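You operate a simulated robot arm through the tools that you are given. There is no shell and no other tool.

You run a simulated robot arm. Do the job below in one go: nothing can be reset, and whatever is moved stays where it is left.

Task
Put the orange lens and the white ribbed lamp in the lamp drawer.
Fine: shut the drawer. Set down upright: ribbed lamp. Where these are worked on the way, their far stop is far enough and under half their travel is too little: lamp drawer.
Where things are to end (x, y in the base frame): ribbed lens within 60 mm of [800, 40]; ribbed lamp within 60 mm of [630, -100].

The check looks at the end state, three seconds after you hand in, the way a careful person would. Anything else that was tipped, shoved, dropped, spilled or broken makes it a failure.

Robot
A 7-joint arm with a two-finger parallel gripper, fixed in place. Base frame: the origin is on the floor under the middle of its stand, x ahead of it, y to its left, z up. Readings come in mm, degrees, newtons and seconds.
With the tool pointing down near the work surface it reaches from about 360 to 760 mm from the base axis. Its first joint turns from -143.0 to 143.0 degrees. Payload 3 kg.
The tool frame sits at the grasp point between the pads (the TCP): z along the fingers, y along the line on which they close. The tips reach 30 mm beyond it. The gripper opens to 94 mm. The fingers are 28 mm wide and 10 mm thick; the gripper's body (50 by 96 mm) begins 55 mm behind the TCP.
Orientation is that of the tool frame in the base frame, as a unit quaternion [x, y, z, w]. With the fingers straight down and closing along the base's y, the tool's x points along the base's -x, its y along +y and its z along -z.

Tools
- The arm moves only by the tool arm_command. Its argument "increments" is a list of rows, each a list of 6 numbers: the shift along the tool's x, y, z in mm, then the turn, a rotation vector about the tool's x, y, z in degrees. In form: [[x, y, z, ax, ay, az], ...]. A call has 1 to 20 rows; each row is the pose to reach, as a shift and turn from the pose commanded when the call began, along the tool's axes at that moment. "fingers" is the opening, from 0 (shut) to 1 (fully open), set as the call begins (left out, the last holds). Each row takes 0.2 s and may step no farther than 50 mm and 8.6 degrees from the row before; otherwise, or with a gripper value out of range, the whole call is refused. Where a pose cannot be reached the arm comes as near as it can. A force on the tool above 40 N (or 10 N above the force at the start of the call, whichever is more), or a blocked arm, ends the call early, and 0.2 s more pass. Each finger travels about 45 mm/s and halts on what it meets, pressing with about 44 N; the grip force reading is that of the motor and also rises with nothing between the fingers. The clock runs only during rows and for 0.2 s after the last one: add rows that repeat a pose to give the fingers time. The reply holds the time, the measured pose of the TCP, the force on the tool along the base axes, the opening and the grip force, in the units named above and with some noise, with the torque about the TCP (base axes, N m) and any sound that the robot's microphone picked up, and new pictures: "pictures" is both (left out), scene, wrist or none.
- Cameras (640 x 400 px; columns grow to the right, rows downward): "scene" is fixed at [51.2, -499.6, 1237.4]; the picture's right is [0.62, -0.79, 0.00], its down [-0.33, -0.26, -0.91] and it looks along [0.71, 0.56, -0.42] (base axes); focal length 293 px, centre (320, 200). "wrist" rides on the gripper at [76, 14, -102] in the tool frame; the picture's right is [-0.18, 0.98, 0.00], its down [-0.75, -0.14, -0.64] and it looks along [-0.63, -0.12, 0.77] (tool axes); focal length 243 px, centre (320, 200). There is no depth. A picture from a camera that has moved, and an enlarged one, comes with that camera's place and axes in the base frame and with its lens.
- raise_lower(by): moves the trunk up (or, below 0, down) by that many mm; the arm rides with it, the base frame stays. It gives what a move gives, with no picture.
- zoom(camera, box): a new picture of the part [left, top, right, bottom] of that camera's present view, enlarged. The clock stands still meanwhile.
- sign_off(): hands the job in; it is judged then, once.

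Nothing tells you positions but the pictures and the camera data. Unless the task says otherwise, let go and move clear before handing in.

The tools are called as name(argument=value, ...) on one line, values as JSON. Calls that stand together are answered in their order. arm_command: Moves the arm, as the interface text tells. Its arguments: {"type":"object","properties":{"increments":{"type":"array"},"fingers":{"type":"number"},"pictures":{"type":"string","enum":["both","scene","wrist","none"]}},"required":["increments"]} The other tools are called the same way: raise_lower (by) moves the trunk up or down; zoom (camera, box) takes an enlarged picture of a part of a camera's view; sign_off () hands the job in.

At the start:

```text
clock: 0.0
tcp_pos: [477.7, 307.6, 1170.2]
ee_rot: [0.0, 1.0, 0.0, -0.001]
wrist_force: [-0.5, 0.4, 0.7]
wrist_torque: [-0.01, 0.0, 0.01]
gripper_width: 94.0
gripper_force: 0.0
trunk travel left (down, up): [-175.0, 215.0]
```

scene: 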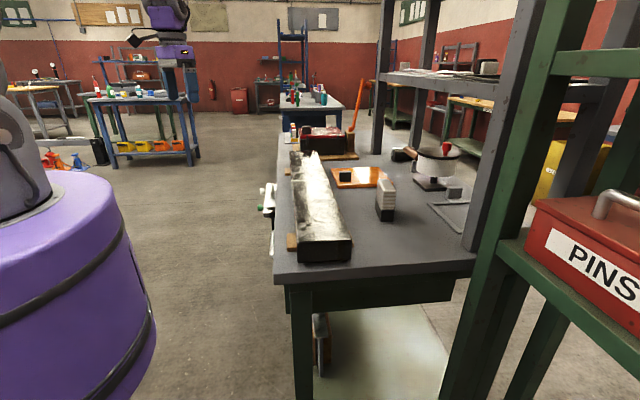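
wrist: 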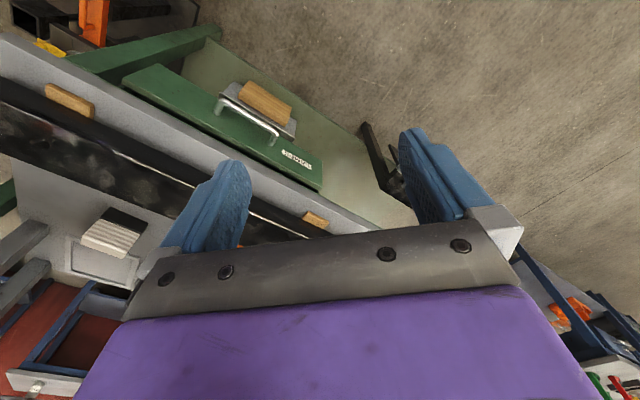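

I see a grey workbench with a green drawer front under it, an orange flat item (probably the lens) on the bench and a white ribbed block (probably the lamp). I'll zoom in before moving anything.

zoom(camera="scene", box=[260, 100, 480, 240])

zoom(camera="scene", box=[240, 160, 480, 400])

zoom(camera="wrist", box=[0, 0, 400, 250])

```text
2.86 times, centred on (370, 170) of scene
camera zoom: at [51.2, -499.6, 1237.4], right [0.62, -0.79, 0.0], down [-0.33, -0.26, -0.91], along [0.71, 0.56, -0.42], focal length 838 px, centre (177, 286)
```

zoom: 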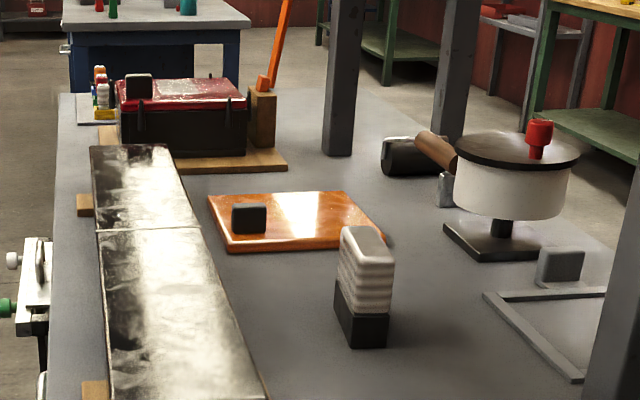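

```text
1.67 times, centred on (360, 280) of scene
camera zoom: at [51.2, -499.6, 1237.4], right [0.62, -0.79, 0.0], down [-0.33, -0.26, -0.91], along [0.71, 0.56, -0.42], focal length 489 px, centre (253, 67)
```

zoom: 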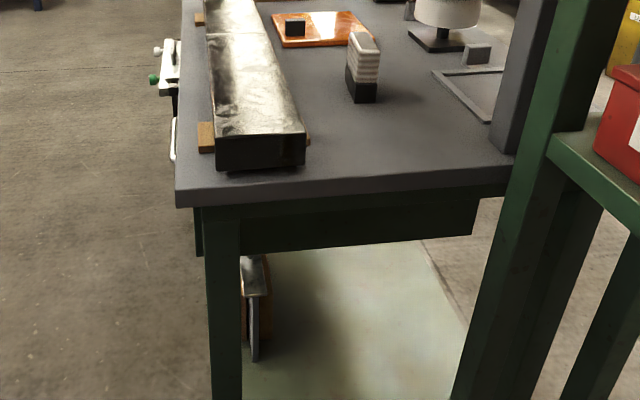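

```text
1.60 times, centred on (200, 125) of wrist
camera zoom: at [402.6, 322.8, 1272.4], right [0.18, 0.98, 0.0], down [0.75, -0.14, 0.64], along [0.63, -0.12, -0.77], focal length 388 px, centre (512, 320)
```

zoom: 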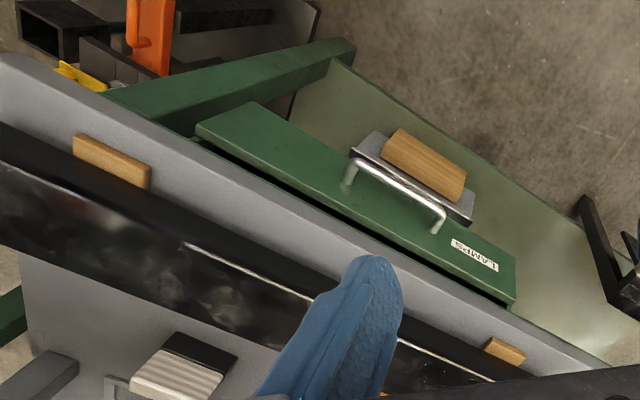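

The bench is turned about 45° in the base frame. Its top is at about z 855 and the LAMPS drawer faces +y/-x, with its handle near (585, 124, 715). The ribbed lamp looks to be near (710, -205). I'll move the wrist camera at height for better views.

arm_command(increments=[[5, -45, -5, 0, 0, 0], [10, -90, -10, 0, 0, 0], [15, -135, -15, 0, 0, 0], [20, -180, -20, 0, 0, 0], [25, -225, -25, 0, 0, 0], [27, -270, -30, 0, 0, 0], [27, -307, -30, 0, 0, 0], [27, -307, -30, 0, 0, 0]])

```text
clock: 1.8
tcp_pos: [448.3, -2.2, 1201.4]
ee_rot: [0.0, 1.0, 0.001, 0.0]
wrist_force: [0.0, -0.2, 0.0]
wrist_torque: [0.02, -0.04, 0.01]
gripper_width: 94.0
gripper_force: 0.1
trunk travel left (down, up): [-175.0, 215.0]
camera wrist: at [373.5, 12.0, 1304.4], right [0.18, 0.98, 0.0], down [0.75, -0.14, 0.64], along [0.63, -0.12, -0.77], focal length 243 px, centre (320, 200)
```

scene: 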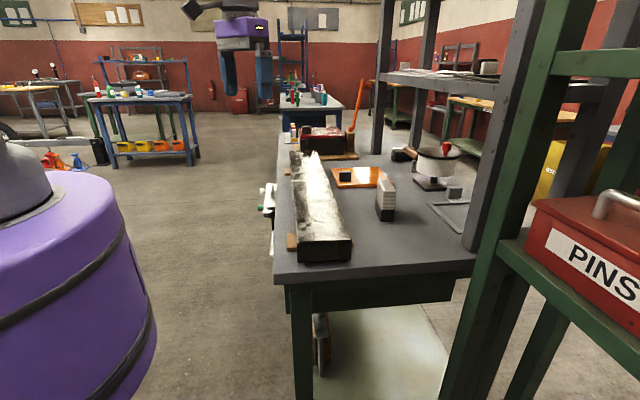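
wrist: 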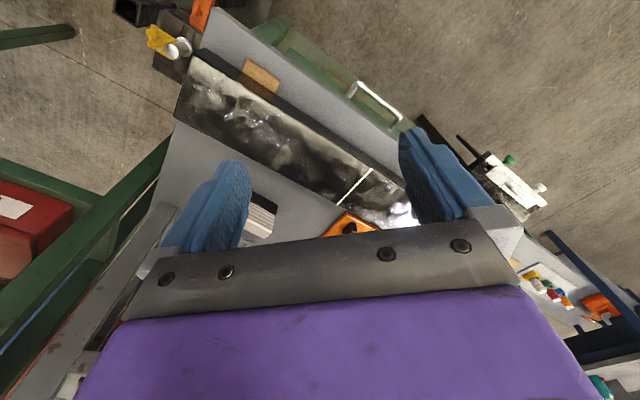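

I'll tilt the wrist forward to look across the bench at the orange item.

arm_command(increments=[[0, 0, 0, 0, -8, 0], [0, 0, 0, 0, -16, 0], [0, 0, 0, 0, -24, 0], [0, 0, 0, 0, -32, 0], [0, 0, 0, 0, -32, 0]], pictures="wrist")

```text
clock: 3.0
tcp_pos: [448.5, -0.6, 1201.0]
ee_rot: [0.001, 0.961, 0.0, 0.276]
wrist_force: [0.1, 0.1, 0.0]
wrist_torque: [-0.02, -0.04, -0.02]
gripper_width: 94.3
gripper_force: 0.0
trunk travel left (down, up): [-175.0, 215.0]
camera wrist: at [330.7, 13.2, 1247.6], right [0.16, 0.98, 0.1], down [0.3, -0.14, 0.94], along [0.94, -0.12, -0.32], focal length 243 px, centre (320, 200)
```

wrist: 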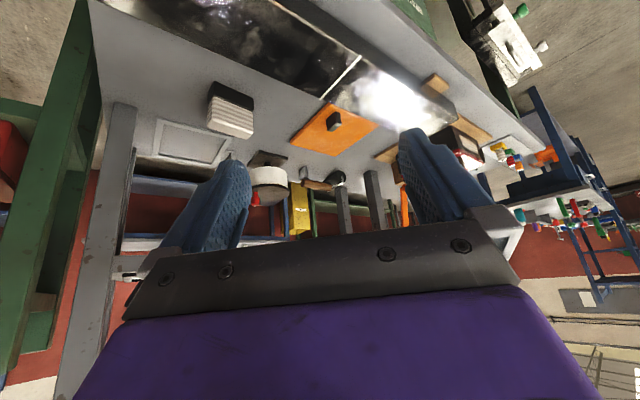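

zoom(camera="wrist", box=[130, 60, 490, 240])

zoom(camera="wrist", box=[200, 70, 400, 195])

zoom(camera="scene", box=[320, 155, 410, 225])

zoom(camera="scene", box=[280, 100, 360, 170])

zoom(camera="scene", box=[400, 130, 500, 250])

zoom(camera="scene", box=[240, 170, 300, 260])

```text
1.78 times, centred on (310, 150) of wrist
camera zoom: at [330.7, 13.2, 1247.6], right [0.16, 0.98, 0.1], down [0.3, -0.14, 0.94], along [0.94, -0.12, -0.32], focal length 431 px, centre (338, 289)
```

zoom: 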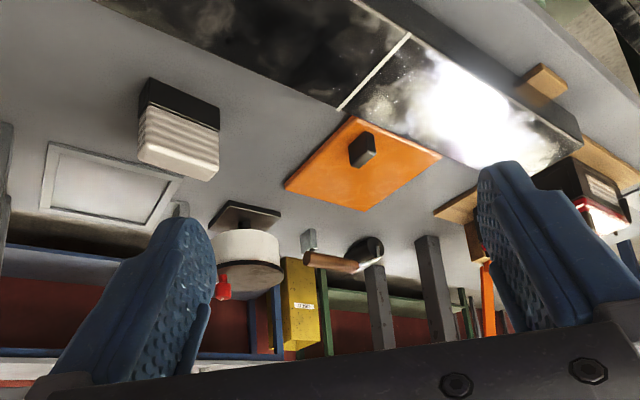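

```text
3.20 times, centred on (300, 132) of wrist
camera zoom: at [330.7, 13.2, 1247.6], right [0.16, 0.98, 0.1], down [0.3, -0.14, 0.94], along [0.94, -0.12, -0.32], focal length 776 px, centre (384, 416)
```

zoom: 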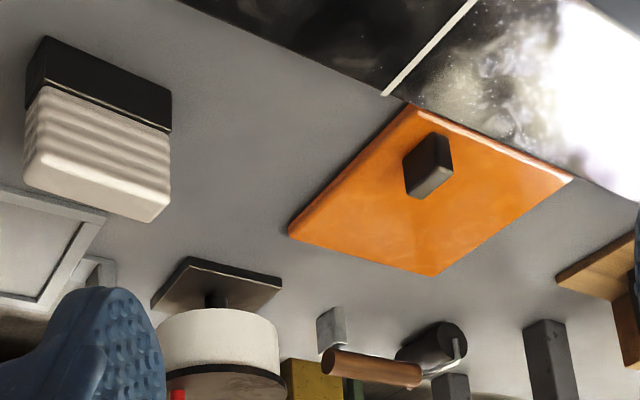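

```text
5.71 times, centred on (365, 190) of scene
camera zoom: at [51.2, -499.6, 1237.4], right [0.62, -0.79, 0.0], down [-0.33, -0.26, -0.91], along [0.71, 0.56, -0.42], focal length 1676 px, centre (63, 257)
```

zoom: 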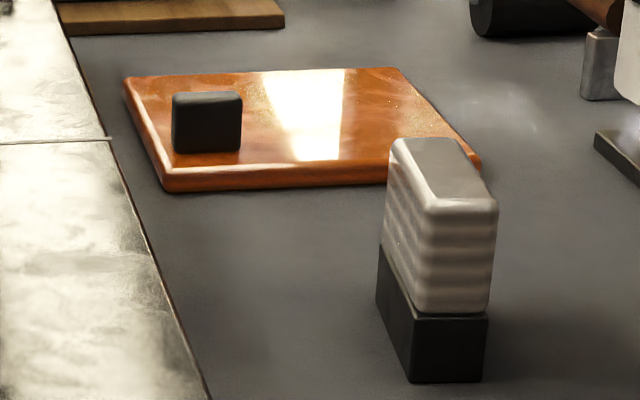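

```text
5.71 times, centred on (320, 135) of scene
camera zoom: at [51.2, -499.6, 1237.4], right [0.62, -0.79, 0.0], down [-0.33, -0.26, -0.91], along [0.71, 0.56, -0.42], focal length 1676 px, centre (320, 571)
```

zoom: 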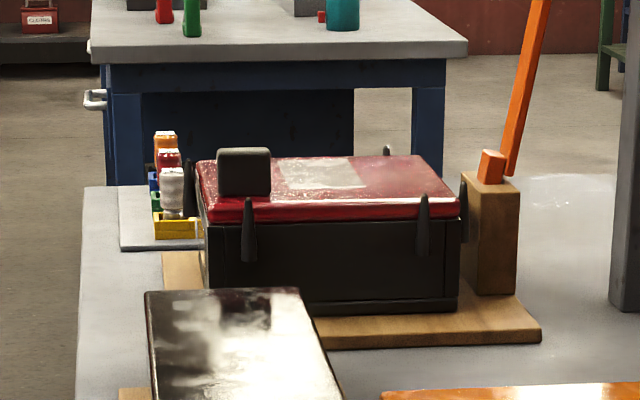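

```text
3.33 times, centred on (450, 190) of scene
camera zoom: at [51.2, -499.6, 1237.4], right [0.62, -0.79, 0.0], down [-0.33, -0.26, -0.91], along [0.71, 0.56, -0.42], focal length 978 px, centre (-113, 233)
```

zoom: 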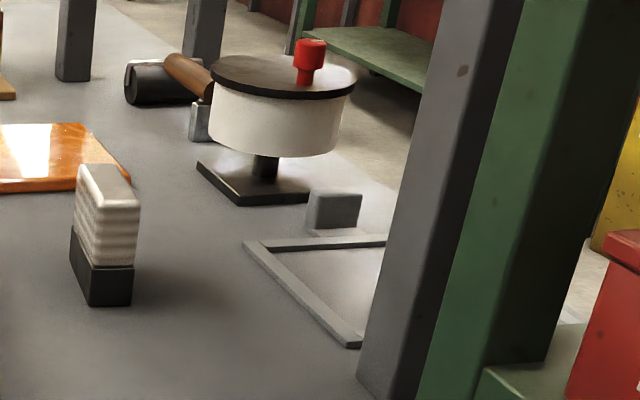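

```text
4.44 times, centred on (270, 215) of scene
camera zoom: at [51.2, -499.6, 1237.4], right [0.62, -0.79, 0.0], down [-0.33, -0.26, -0.91], along [0.71, 0.56, -0.42], focal length 1304 px, centre (542, 133)
```

zoom: 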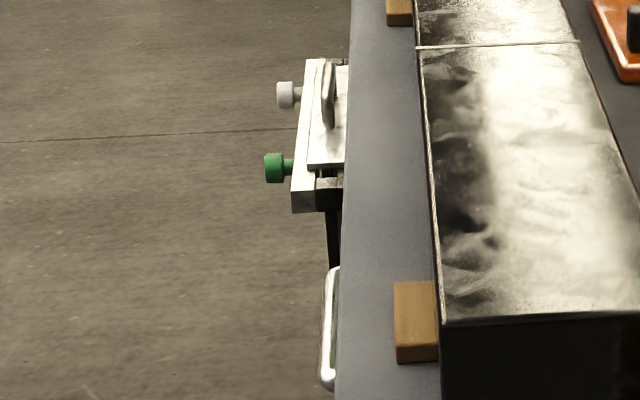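

The orange plate behind the beam, with its black knob near (823, 2, 895), looks like the lens. The ribbed lamp stands near (719, -197) and is about 83x40x90 mm. Next I'll level the wrist and look at the drawer front.

arm_command(increments=[[0, 0, 0, 0, 8, 0], [0, 0, 0, 0, 16, 0], [0, 0, 0, 0, 24, 0], [0, 0, 0, 0, 32, 0]], pictures="none")

arm_command(increments=[[8, 45, 10, 0, 0, 8], [16, 90, 20, 0, 0, 16], [24, 135, 30, 0, 0, 24], [32, 180, 40, 0, 0, 32], [40, 225, 50, 0, 0, 40], [48, 270, 60, 0, 0, 45], [56, 315, 70, 0, 0, 45], [64, 350, 80, 0, 0, 45], [64, 350, 80, 0, 0, 45]])

```text
clock: 4.0
tcp_pos: [449.2, 0.6, 1200.0]
ee_rot: [0.0, 1.0, 0.001, -0.002]
wrist_force: [-0.7, 0.0, -1.3]
wrist_torque: [-0.03, 0.0, 0.02]
gripper_width: 94.2
gripper_force: 0.1
trunk travel left (down, up): [-175.0, 215.0]
```

```text
clock: 6.0
tcp_pos: [383.4, 348.6, 1121.8]
ee_rot: [0.383, 0.924, 0.001, -0.001]
wrist_force: [0.7, 0.3, -0.4]
wrist_torque: [-0.01, 0.0, -0.01]
gripper_width: 93.9
gripper_force: 0.1
trunk travel left (down, up): [-175.0, 215.0]
camera wrist: at [341.7, 412.3, 1224.8], right [0.83, 0.56, 0.0], down [0.43, -0.63, 0.64], along [0.36, -0.53, -0.77], focal length 243 px, centre (320, 200)
```

scene: 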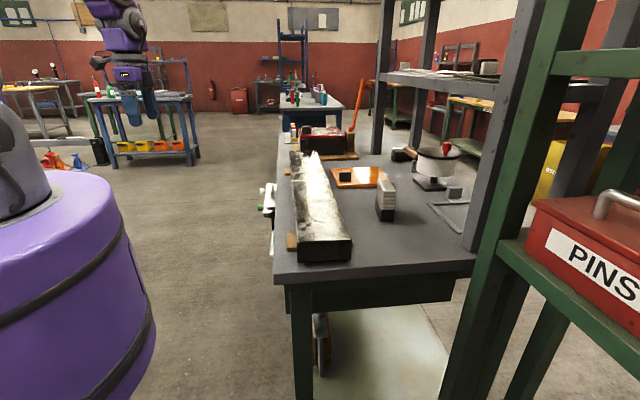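
wrist: 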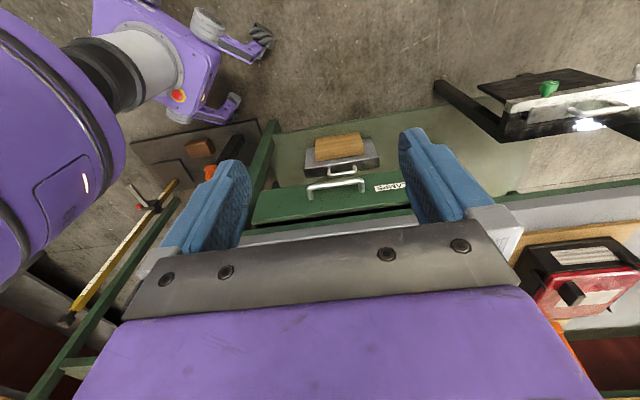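

zoom(camera="wrist", box=[230, 120, 430, 240])

zoom(camera="wrist", box=[400, 60, 640, 230])

zoom(camera="wrist", box=[0, 0, 280, 180])

```text
3.20 times, centred on (330, 180) of wrist
camera zoom: at [341.7, 412.3, 1224.8], right [0.83, 0.56, 0.0], down [0.43, -0.63, 0.64], along [0.36, -0.53, -0.77], focal length 776 px, centre (288, 264)
```

zoom: 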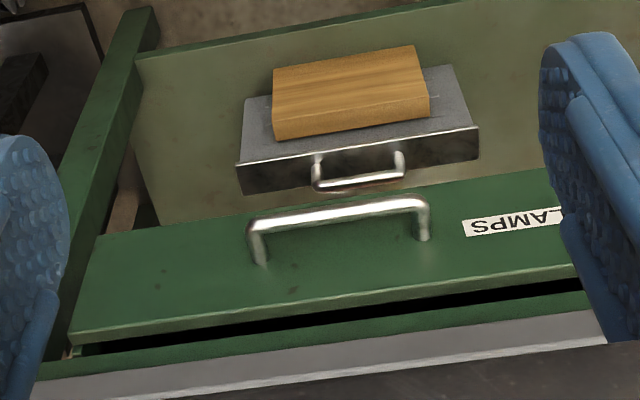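

```text
2.35 times, centred on (520, 145) of wrist
camera zoom: at [341.7, 412.3, 1224.8], right [0.83, 0.56, 0.0], down [0.43, -0.63, 0.64], along [0.36, -0.53, -0.77], focal length 571 px, centre (-151, 329)
```

zoom: 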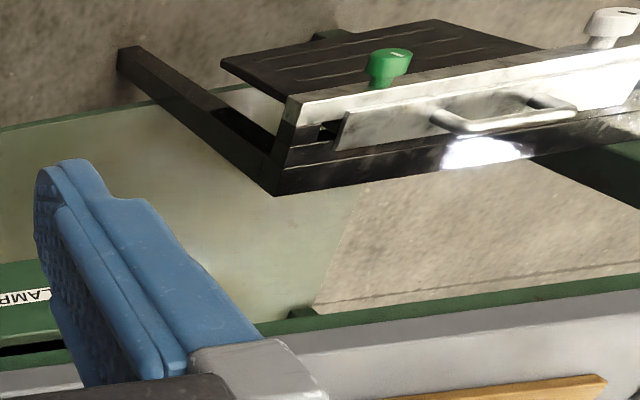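

```text
2.22 times, centred on (140, 90) of wrist
camera zoom: at [341.7, 412.3, 1224.8], right [0.83, 0.56, 0.0], down [0.43, -0.63, 0.64], along [0.36, -0.53, -0.77], focal length 539 px, centre (720, 444)
```

zoom: 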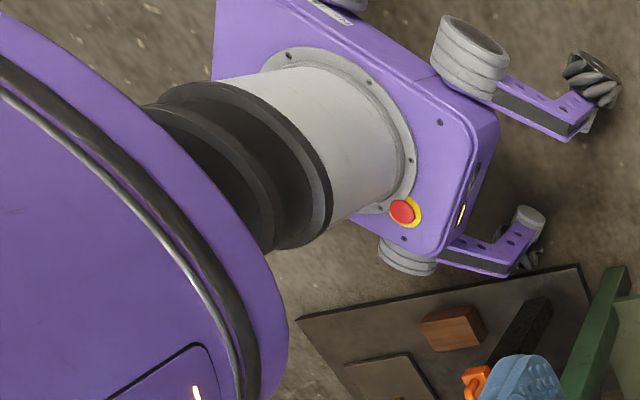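

The drawer face spans roughly z 636–776, with the handle bar centred near (584, 125, 710). The drawer may be slightly ajar. I'll turn the gripper so it closes across the bar and come down in front of the drawer.

arm_command(increments=[[-4, -1, 15, 0, 0, -8.2], [-8, -3, 30, 0, 0, -16.4], [-12, -4, 45, 0, 0, -24.6], [-16, -6, 60, 0, 0, -32.8], [-20, -7, 75, 0, 0, -41], [-24, -9, 90, 0, 0, -49.2], [-28, -10, 105, 0, 0, -57.4], [-32, -12, 120, 0, 0, -65.6], [-36, -13, 135, 0, 0, -73.8], [-40, -15, 150, 0, 0, -82], [-45, -16, 165, 0, 0, -90], [-45, -16, 165, 0, 0, -90]], pictures="wrist")

```text
clock: 8.6
tcp_pos: [404.0, 306.8, 956.8]
ee_rot: [-0.384, 0.923, 0.0, 0.001]
wrist_force: [-0.8, 0.0, -0.4]
wrist_torque: [-0.04, -0.01, -0.01]
gripper_width: 94.0
gripper_force: 0.0
trunk travel left (down, up): [-175.0, 215.0]
camera wrist: at [341.2, 262.7, 1059.5], right [-0.57, 0.82, 0.0], down [0.63, 0.43, 0.64], along [0.53, 0.36, -0.77], focal length 243 px, centre (320, 200)
```

wrist: 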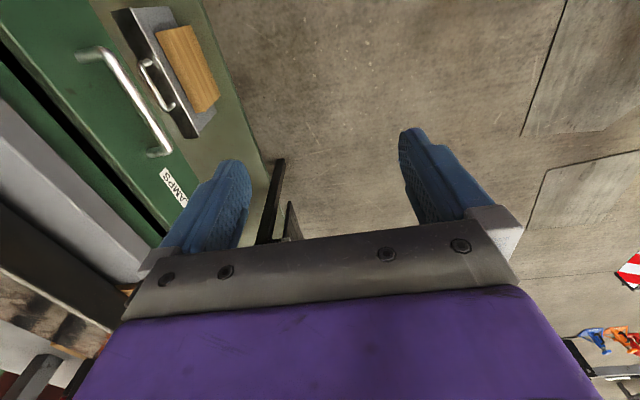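

arm_command(increments=[[0, -5, 15, 8, 0, 0], [0, -10, 30, 16, 0, 0], [0, -15, 45, 24, 0, 0], [0, -20, 60, 32, 0, 0], [0, -25, 75, 40, 0, 0], [0, -30, 90, 48, 0, 0], [0, -35, 105, 56, 0, 0], [0, -40, 120, 60, 0, 0], [0, -40, 120, 60, 0, 0]])

```text
clock: 10.6
tcp_pos: [434.6, 280.3, 836.6]
ee_rot: [-0.331, 0.8, -0.461, 0.193]
wrist_force: [0.0, -0.1, -0.5]
wrist_torque: [-0.02, 0.0, -0.01]
gripper_width: 93.8
gripper_force: 0.1
trunk travel left (down, up): [-175.0, 215.0]
camera wrist: at [314.7, 292.4, 874.8], right [-0.22, 0.48, -0.85], down [0.19, 0.88, 0.45], along [0.96, -0.06, -0.28], focal length 243 px, centre (320, 200)
```

scene: 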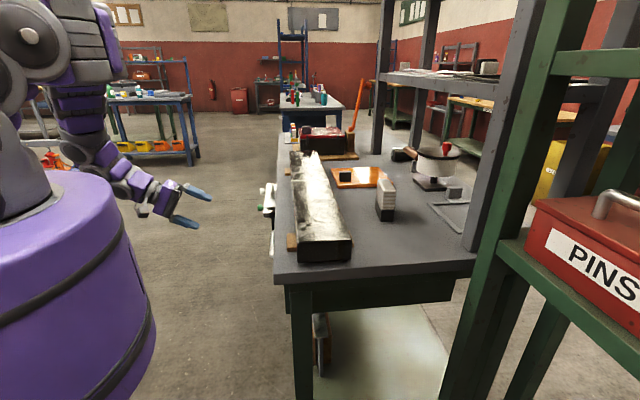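
wrist: 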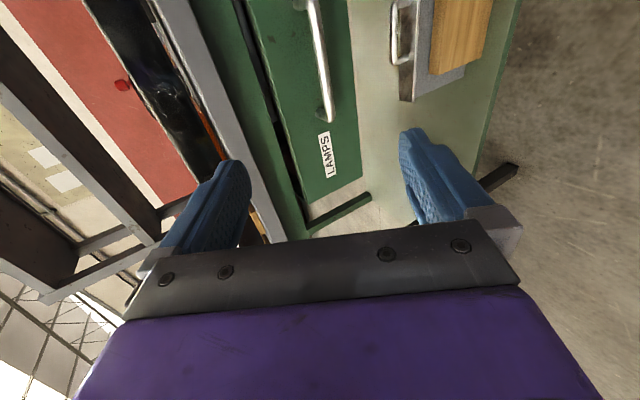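

zoom(camera="wrist", box=[180, 0, 420, 240])

zoom(camera="wrist", box=[230, 0, 360, 130])

```text
1.67 times, centred on (300, 120) of wrist
camera zoom: at [314.7, 292.4, 874.8], right [-0.22, 0.48, -0.85], down [0.19, 0.88, 0.45], along [0.96, -0.06, -0.28], focal length 404 px, centre (353, 333)
```

zoom: 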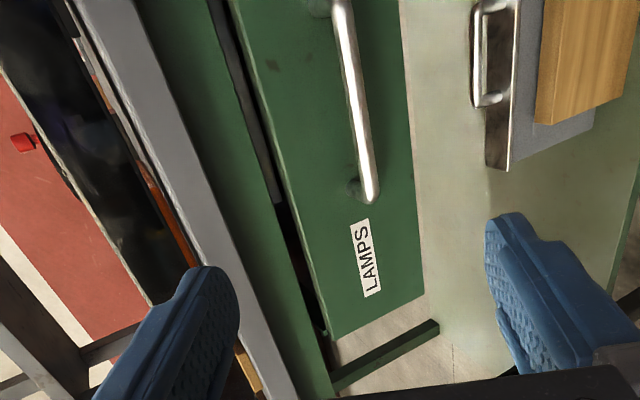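

```text
3.08 times, centred on (295, 65) of wrist
camera zoom: at [314.7, 292.4, 874.8], right [-0.22, 0.48, -0.85], down [0.19, 0.88, 0.45], along [0.96, -0.06, -0.28], focal length 746 px, centre (397, 615)
```

zoom: 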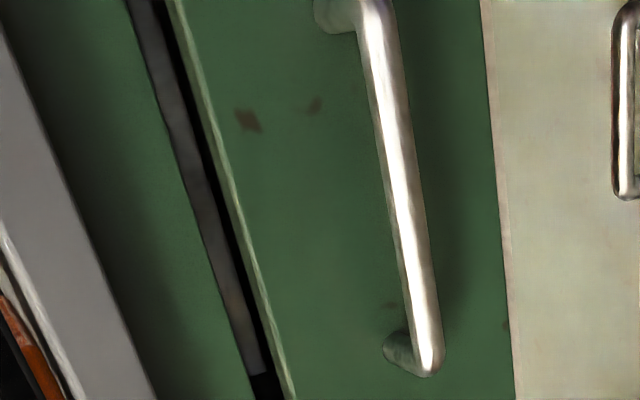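

The handle bar is centred at about (586, 124, 708). I'll move to a standoff in front of it with the gripper part open, tilted 70° toward the drawer.

arm_command(increments=[[1, 5, 40, 3, 0, 0], [2, 10, 80, 6, 0, 0], [3, 14, 120, 10, 0, 0], [3.5, 18.3, 162, 10, 0, 0], [3.5, 18.3, 162, 10, 0, 0]], fingers=0.48)

```text
clock: 11.8
tcp_pos: [525.1, 183.2, 739.4]
ee_rot: [-0.313, 0.757, -0.53, 0.219]
wrist_force: [0.2, 0.1, -0.5]
wrist_torque: [0.01, 0.0, -0.01]
gripper_width: 45.2
gripper_force: 0.1
trunk travel left (down, up): [-175.0, 215.0]
camera wrist: at [401.0, 201.1, 760.6], right [-0.11, 0.37, -0.92], down [0.14, 0.93, 0.35], along [0.98, -0.09, -0.15], focal length 243 px, centre (320, 200)
```

scene: 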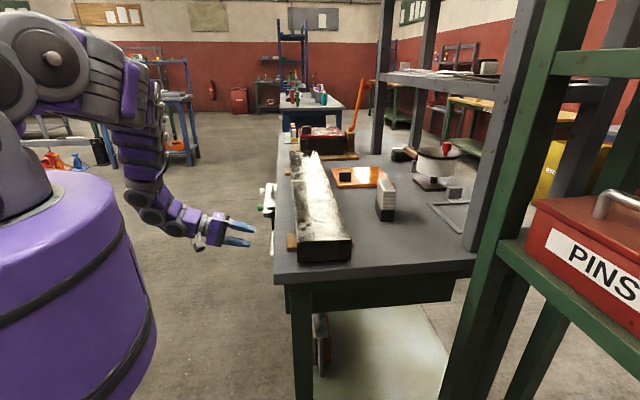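
wrist: 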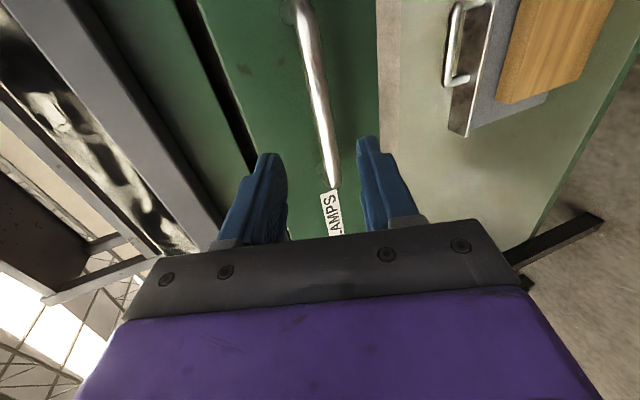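

arm_command(increments=[[0, 0, 35, 0, 0, 0], [0, 0, 65, 0, 0, 0], [0, 0, 65, 0, 0, 0]], pictures="both")

zoom(camera="wrist", box=[220, 0, 420, 240])

zoom(camera="scene", box=[200, 170, 320, 280])

```text
clock: 12.6
tcp_pos: [567.5, 140.2, 717.9]
ee_rot: [-0.314, 0.757, -0.53, 0.219]
wrist_force: [0.5, 0.3, 1.3]
wrist_torque: [0.01, 0.02, 0.03]
gripper_width: 44.9
gripper_force: 0.1
trunk travel left (down, up): [-175.0, 215.0]
camera wrist: at [443.0, 158.3, 740.0], right [-0.11, 0.37, -0.92], down [0.14, 0.93, 0.35], along [0.98, -0.09, -0.15], focal length 243 px, centre (320, 200)
```

scene: 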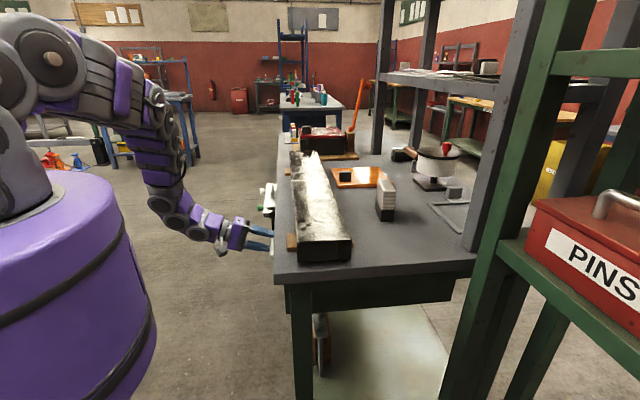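
wrist: 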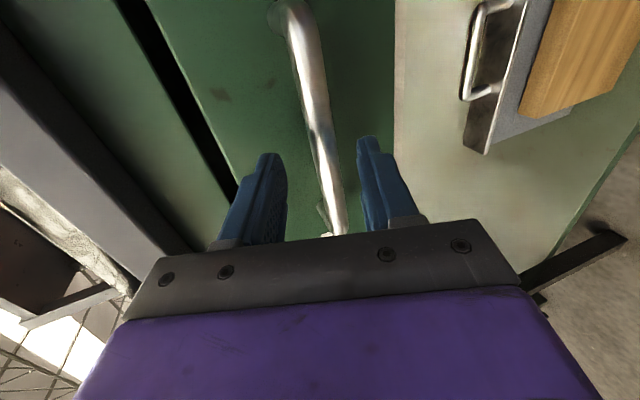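

```text
1.67 times, centred on (320, 120) of wrist
camera zoom: at [443.0, 158.3, 740.0], right [-0.11, 0.37, -0.92], down [0.14, 0.93, 0.35], along [0.98, -0.09, -0.15], focal length 404 px, centre (320, 333)
```

zoom: 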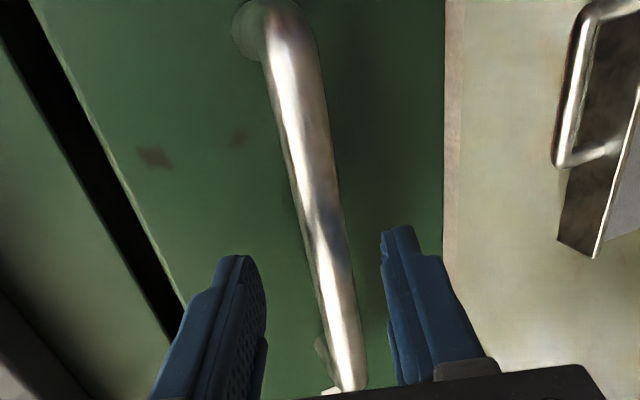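

```text
3.64 times, centred on (260, 225) of scene
camera zoom: at [51.2, -499.6, 1237.4], right [0.62, -0.79, 0.0], down [-0.33, -0.26, -0.91], along [0.71, 0.56, -0.42], focal length 1067 px, centre (538, 109)
```

zoom: 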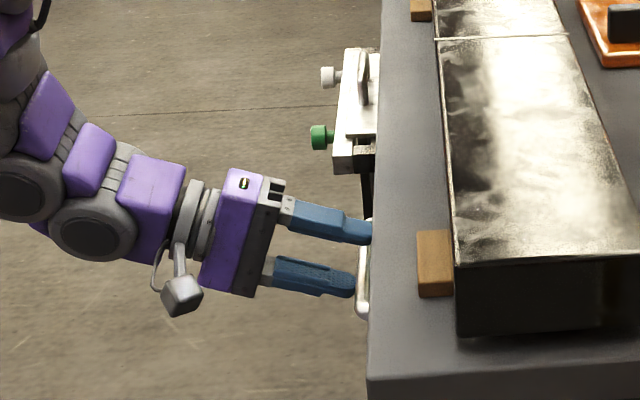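

arm_command(increments=[[0, 2, 9, 0, 0, 0], [0, 2, 17, 0, 0, 0], [0, 2, 17, 0, 0, 0]], fingers=0.36, pictures="wrist")

zoom(camera="wrist", box=[220, 0, 420, 240])

zoom(camera="scene", box=[220, 190, 300, 270])

```text
clock: 13.4
tcp_pos: [578.0, 129.6, 710.7]
ee_rot: [-0.314, 0.757, -0.529, 0.219]
wrist_force: [1.2, 0.3, -0.5]
wrist_torque: [-0.02, 0.02, -0.02]
gripper_width: 33.9
gripper_force: 0.1
trunk travel left (down, up): [-175.0, 215.0]
camera wrist: at [453.1, 146.9, 732.0], right [-0.11, 0.37, -0.92], down [0.14, 0.92, 0.35], along [0.98, -0.09, -0.15], focal length 243 px, centre (320, 200)
```

wrist: 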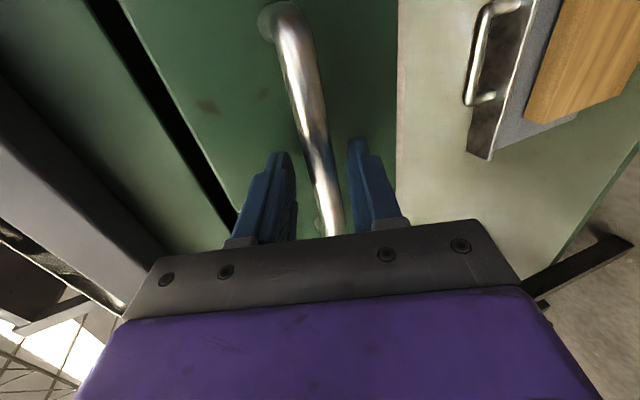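

```text
1.67 times, centred on (320, 120) of wrist
camera zoom: at [453.1, 146.9, 732.0], right [-0.11, 0.37, -0.92], down [0.14, 0.92, 0.35], along [0.98, -0.09, -0.15], focal length 404 px, centre (320, 333)
```

zoom: 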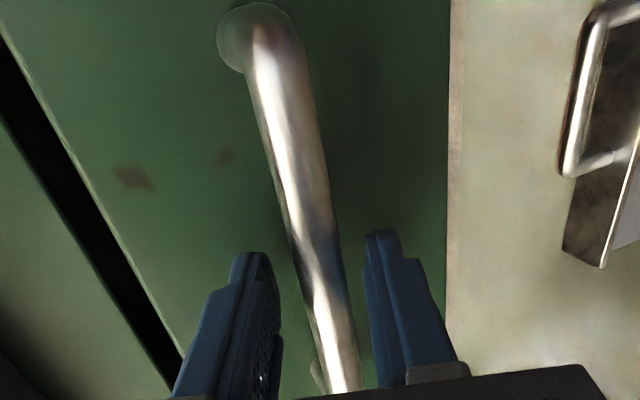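

```text
5.00 times, centred on (260, 230) of scene
camera zoom: at [51.2, -499.6, 1237.4], right [0.62, -0.79, 0.0], down [-0.33, -0.26, -0.91], along [0.71, 0.56, -0.42], focal length 1467 px, centre (620, 50)
```

zoom: 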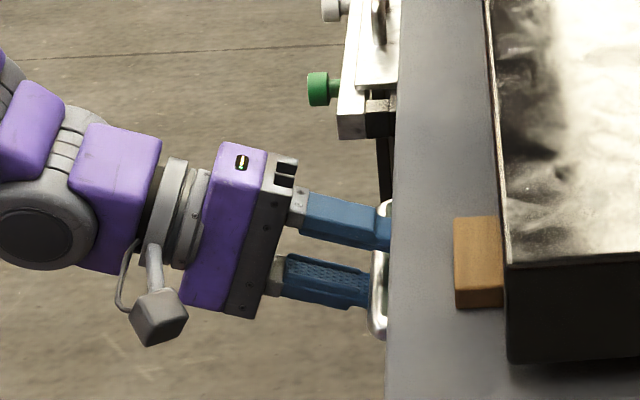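

The bar sits between the fingers about 14 mm ahead of the TCP, so I'll close on it.

arm_command(increments=[[0, 0, 0, 0, 0, 0], [0, 0, 0, 0, 0, 0], [0, 0, 0, 0, 0, 0], [0, 0, 0, 0, 0, 0]], fingers=0, pictures="wrist")

```text
clock: 14.4
tcp_pos: [577.4, 129.6, 709.6]
ee_rot: [-0.314, 0.758, -0.529, 0.218]
wrist_force: [-4.5, 1.7, -16.4]
wrist_torque: [0.39, -0.01, 0.39]
gripper_width: 15.6
gripper_force: 45.6
trunk travel left (down, up): [-175.0, 215.0]
camera wrist: at [452.8, 147.3, 731.1], right [-0.11, 0.37, -0.92], down [0.14, 0.92, 0.35], along [0.98, -0.09, -0.15], focal length 243 px, centre (320, 200)
```

wrist: 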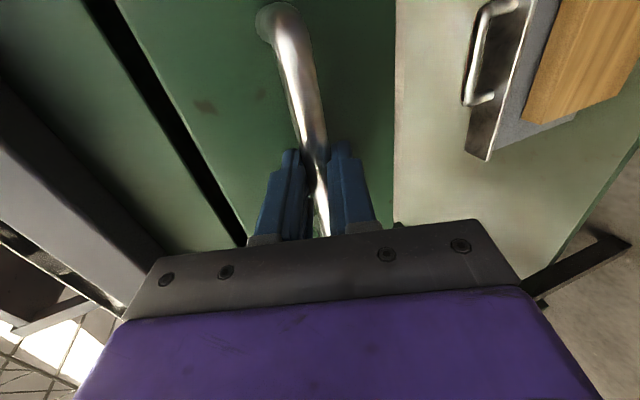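

arm_command(increments=[[0, 4.0, -6, 0, 0, 0], [0, 6.0, -12, 0, 0, 0], [0, 8.5, -19, 0, 0, 0], [0, 11, -26, 0, 0, 0], [0, 14, -33, 0, 0, 0], [0, 16, -40, 0, 0, 0]], pictures="both")

```text
clock: 15.8
tcp_pos: [546.3, 161.1, 708.8]
ee_rot: [-0.313, 0.757, -0.53, 0.22]
wrist_force: [-6.9, -6.7, 0.8]
wrist_torque: [-0.43, 0.27, -0.64]
gripper_width: 15.5
gripper_force: 45.3
trunk travel left (down, up): [-175.0, 215.0]
camera wrist: at [422.6, 177.7, 730.5], right [-0.11, 0.37, -0.92], down [0.14, 0.93, 0.35], along [0.98, -0.09, -0.15], focal length 243 px, centre (320, 200)
```

scene: 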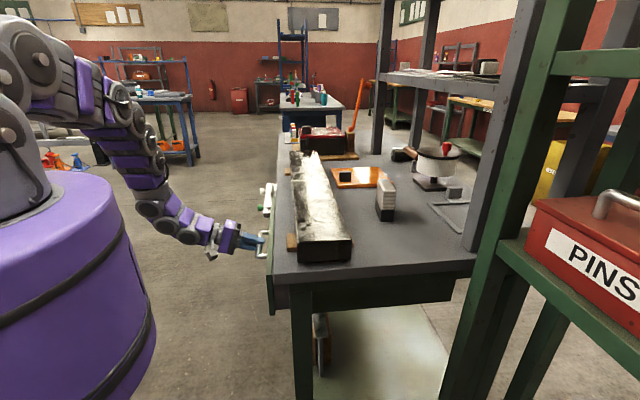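
wrist: 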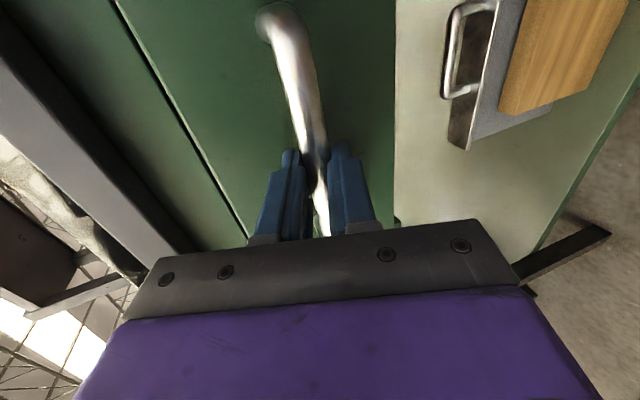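

The drawer slides out. I'll keep pulling, with a slight correction for the bench yaw of about 46°.

arm_command(increments=[[1.5, 5, -14, 0, 0, 0], [2, 10, -28, 0, 0, 0], [2.4, 15.5, -42, 0, 0, 0], [2.8, 20.5, -56, 0, 0, 0], [3.2, 25.7, -70, 0, 0, 0], [3.5, 31, -84, 0, 0, 0], [3.8, 36, -98, 0, 0, 0]], pictures="both")

```text
clock: 17.4
tcp_pos: [471.6, 233.8, 709.0]
ee_rot: [-0.316, 0.758, -0.527, 0.219]
wrist_force: [12.8, 13.2, -23.1]
wrist_torque: [0.9, -0.51, 1.25]
gripper_width: 16.0
gripper_force: 45.5
out of reach, approached as far as the arm can: row 7
trunk travel left (down, up): [-175.0, 215.0]
camera wrist: at [348.0, 251.5, 731.5], right [-0.11, 0.37, -0.92], down [0.14, 0.93, 0.35], along [0.98, -0.09, -0.16], focal length 243 px, centre (320, 200)
```

scene: 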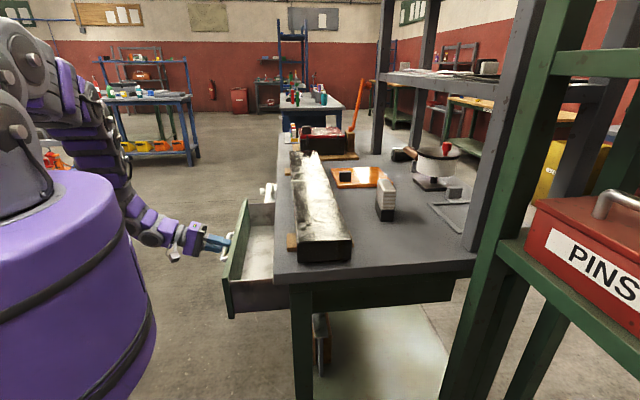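
wrist: 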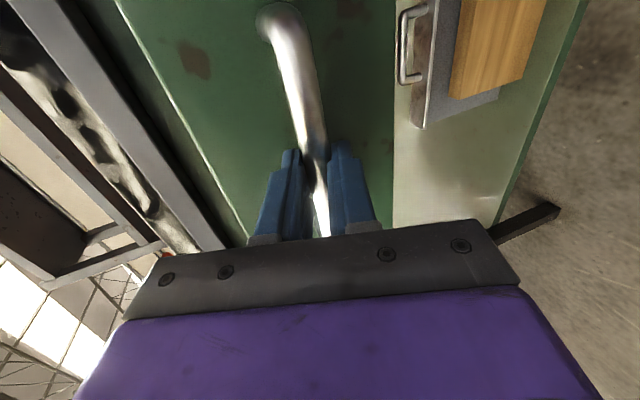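

The drawer is out about 149 mm, and the arm cannot pull any farther in this pose. I'll let go, back off, and re-grip the drawer's front panel from above with the tool pointing down.

arm_command(increments=[[0, 0, 0, 0, 0, 0], [0, 0, 0, 0, 0, 0], [0, 0, 0, 0, 0, 0]], fingers=0.42, pictures="none")

arm_command(increments=[[0, -2, -8, -4, 0, 0], [0, -5, -18, -8, 0, 0], [0, -10, -28, -14, 0, 0], [0, -15, -38, -20, 0, 0], [0, -15, -38, -20, 0, 0]], pictures="both")

```text
clock: 18.2
tcp_pos: [470.9, 232.9, 711.3]
ee_rot: [-0.313, 0.757, -0.531, 0.219]
wrist_force: [-0.5, 0.8, 0.3]
wrist_torque: [-0.01, -0.01, 0.0]
gripper_width: 39.4
gripper_force: 0.1
trunk travel left (down, up): [-175.0, 215.0]
```

```text
clock: 19.4
tcp_pos: [447.9, 252.8, 740.3]
ee_rot: [-0.347, 0.838, -0.389, 0.162]
wrist_force: [0.9, -0.6, 0.3]
wrist_torque: [0.03, -0.02, -0.01]
gripper_width: 39.6
gripper_force: 0.0
trunk travel left (down, up): [-175.0, 215.0]
camera wrist: at [334.7, 261.4, 794.8], right [-0.32, 0.58, -0.75], down [0.25, 0.82, 0.52], along [0.91, -0.02, -0.4], focal length 243 px, centre (320, 200)
```

scene: 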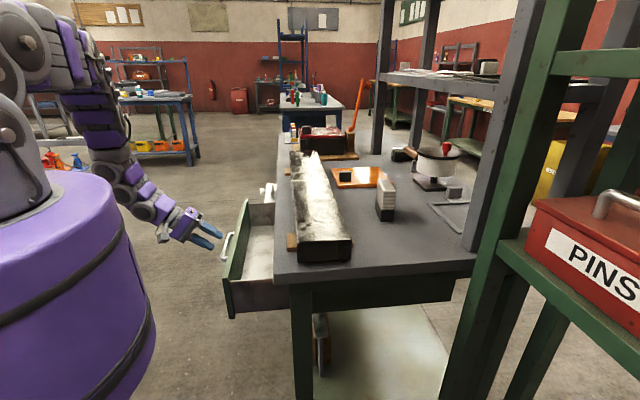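
wrist: 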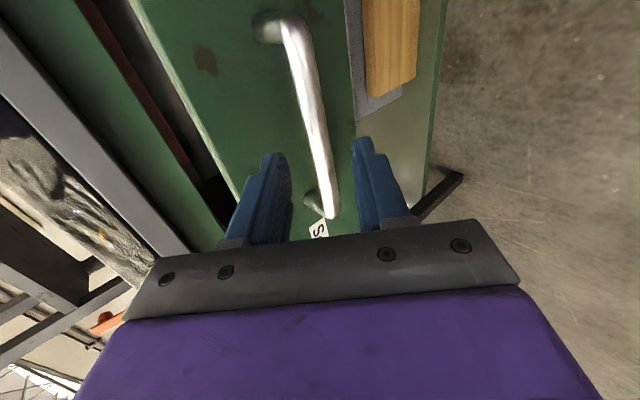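

arm_command(increments=[[0, -14, -18, -7.2, 0, 0], [0, -29, -33, -14.4, 0, 0], [0, -44, -48, -21.6, 0, 0], [0, -58, -64, -28.8, 0, 0], [0, -73, -80, -36, 0, 0], [0, -88, -96, -43.2, 0, 0], [0, -102, -112, -50, 0, 0], [0, -102, -112, -50, 0, 0]], pictures="both")

zoom(camera="wrist", box=[0, 0, 320, 240])

zoom(camera="scene", box=[200, 160, 330, 340])

```text
clock: 21.2
tcp_pos: [435.7, 268.0, 890.5]
ee_rot: [-0.383, 0.924, 0.001, 0.0]
wrist_force: [-0.9, 0.0, -0.5]
wrist_torque: [0.02, 0.03, 0.0]
gripper_width: 39.7
gripper_force: 0.0
trunk travel left (down, up): [-175.0, 215.0]
camera wrist: at [373.3, 223.5, 992.0], right [-0.56, 0.83, 0.0], down [0.63, 0.43, 0.64], along [0.53, 0.36, -0.77], focal length 243 px, centre (320, 200)
```

scene: 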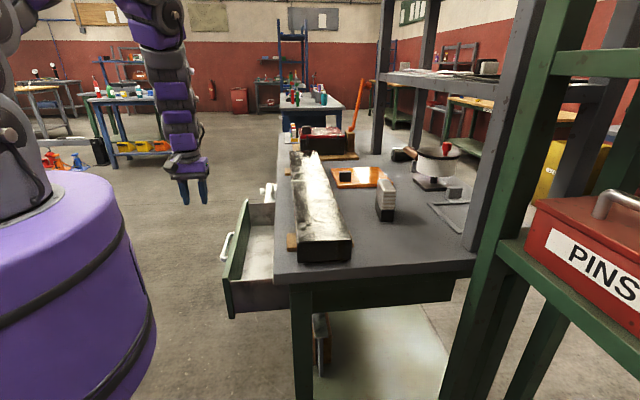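
wrist: 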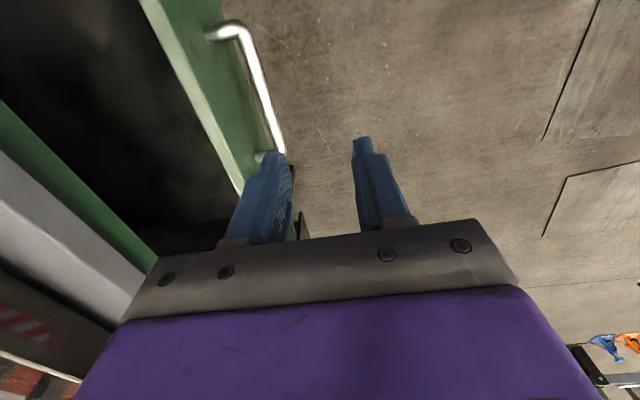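

```text
1.67 times, centred on (160, 120) of wrist
camera zoom: at [373.3, 223.5, 992.0], right [-0.56, 0.83, 0.0], down [0.63, 0.43, 0.64], along [0.53, 0.36, -0.77], focal length 404 px, centre (587, 333)
```

zoom: 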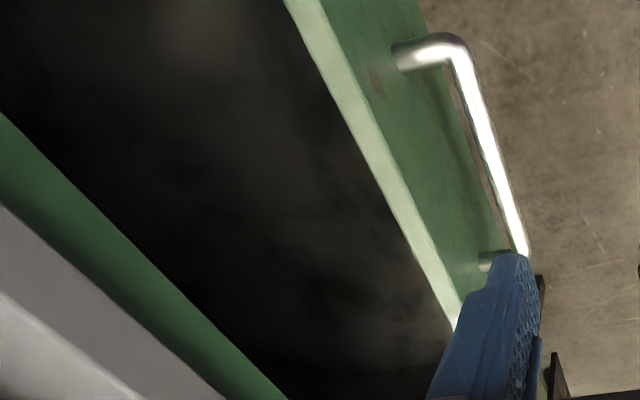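

```text
2.22 times, centred on (265, 250) of scene
camera zoom: at [51.2, -499.6, 1237.4], right [0.62, -0.79, 0.0], down [-0.33, -0.26, -0.91], along [0.71, 0.56, -0.42], focal length 652 px, centre (442, 89)
```

zoom: 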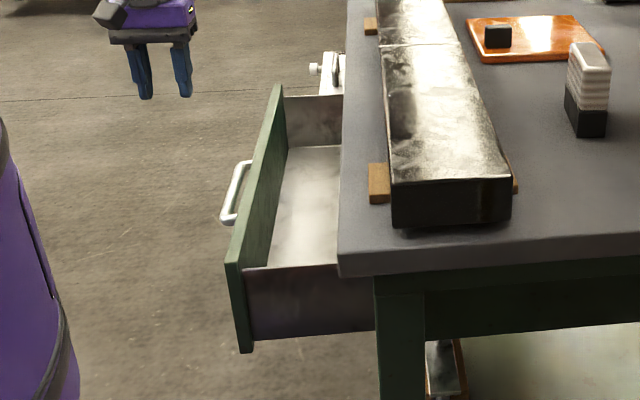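

arm_command(increments=[[0, -40, 0, 0, 0, 0], [0, -80, 10, 0, 0, 0], [0, -105.4, 40, 0, 0, 0], [0, -105.4, 75, 0, 0, 0], [0, -105.4, 75, 0, 0, 0]], fingers=0.53, pictures="both")

zoom(camera="scene", box=[200, 160, 330, 340])

```text
clock: 22.4
tcp_pos: [508.3, 192.7, 816.9]
ee_rot: [-0.382, 0.924, 0.0, 0.0]
wrist_force: [0.3, -0.5, -0.1]
wrist_torque: [-0.02, 0.0, -0.01]
gripper_width: 49.9
gripper_force: 0.1
trunk travel left (down, up): [-175.0, 215.0]
camera wrist: at [446.3, 148.9, 918.3], right [-0.56, 0.83, 0.0], down [0.63, 0.43, 0.64], along [0.53, 0.36, -0.77], focal length 243 px, centre (320, 200)
```

scene: 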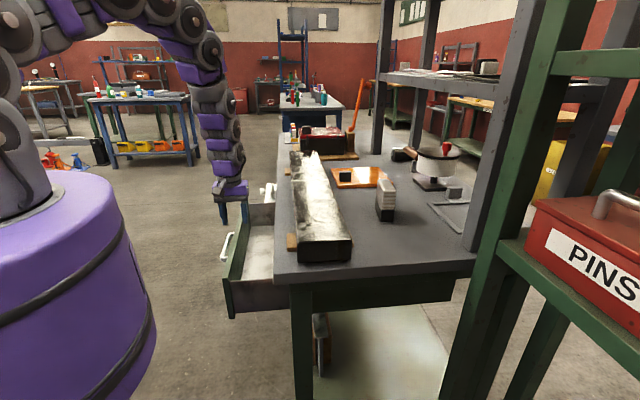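
wrist: 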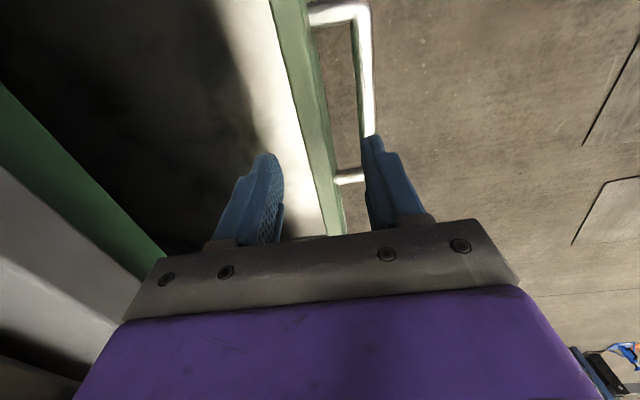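

```text
2.22 times, centred on (265, 250) of scene
camera zoom: at [51.2, -499.6, 1237.4], right [0.62, -0.79, 0.0], down [-0.33, -0.26, -0.91], along [0.71, 0.56, -0.42], focal length 652 px, centre (442, 89)
```

zoom: 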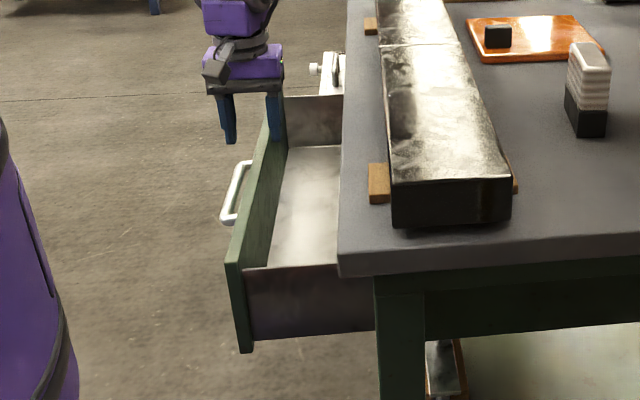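

zoom(camera="wrist", box=[220, 60, 420, 240])

```text
2.22 times, centred on (320, 150) of wrist
camera zoom: at [446.3, 148.9, 918.3], right [-0.56, 0.83, 0.0], down [0.63, 0.43, 0.64], along [0.53, 0.36, -0.77], focal length 539 px, centre (320, 311)
```

zoom: 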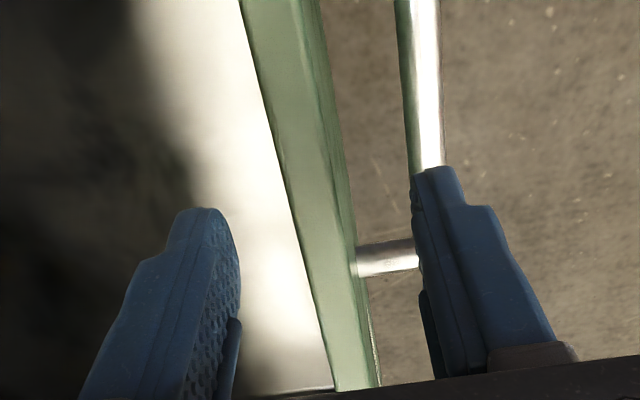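

arm_command(increments=[[0, -2, 25, 0, 0, 0], [0, -2, 50, 0, 0, 0], [0, -2, 50, 0, 0, 0]], pictures="none")

arm_command(increments=[[0, 0, 0, 0, 0, 0], [0, 0, 0, 0, 0, 0], [0, 0, 0, 0, 0, 0], [0, 0, 0, 0, 0, 0]], fingers=0, pictures="both")

```text
clock: 23.2
tcp_pos: [509.7, 192.5, 763.8]
ee_rot: [-0.382, 0.924, 0.0, -0.001]
wrist_force: [0.1, -0.9, -0.5]
wrist_torque: [-0.02, 0.01, 0.03]
gripper_width: 49.7
gripper_force: 0.0
trunk travel left (down, up): [-175.0, 215.0]
```

```text
clock: 24.2
tcp_pos: [510.2, 191.3, 765.1]
ee_rot: [-0.383, 0.924, 0.0, 0.0]
wrist_force: [-1.0, -1.6, 1.1]
wrist_torque: [0.04, -0.05, 0.04]
gripper_width: 20.2
gripper_force: 45.3
trunk travel left (down, up): [-175.0, 215.0]
camera wrist: at [447.7, 147.4, 866.7], right [-0.56, 0.83, 0.0], down [0.63, 0.43, 0.64], along [0.53, 0.36, -0.77], focal length 243 px, centre (320, 200)
```

scene: 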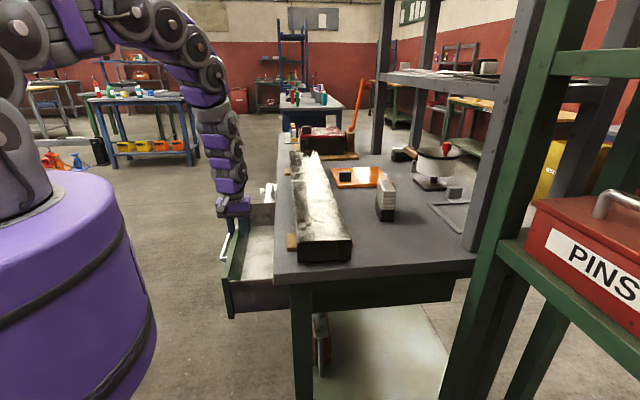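
wrist: 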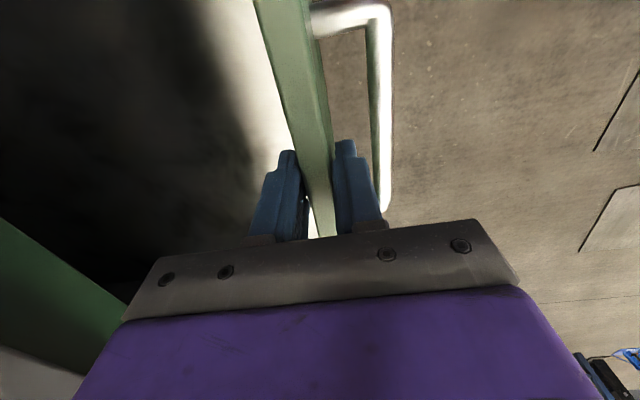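

The front panel is gripped, 20 mm thick and centred at (510, 191). Now I'll pull it to the far stop.

arm_command(increments=[[0, 12, 0, 0, 0, 0], [0, 24, 0, 0, 0, 0], [0, 36, 0, 0, 0, 0], [0, 48, 0, 0, 0, 0], [0, 60, 0, 0, 0, 0], [0, 72, 0, 0, 0, 0], [0, 84, 0, 0, 0, 0], [0, 96, 0, 0, 0, 0]], pictures="scene")

```text
clock: 26.0
tcp_pos: [442.3, 260.0, 764.1]
ee_rot: [-0.383, 0.924, 0.001, -0.001]
wrist_force: [-11.8, -9.3, 4.7]
wrist_torque: [0.09, -0.44, -0.07]
gripper_width: 20.2
gripper_force: 44.6
trunk travel left (down, up): [-175.0, 215.0]
```

scene: 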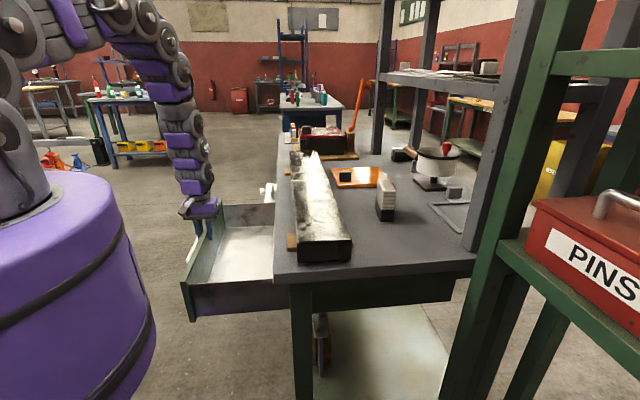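

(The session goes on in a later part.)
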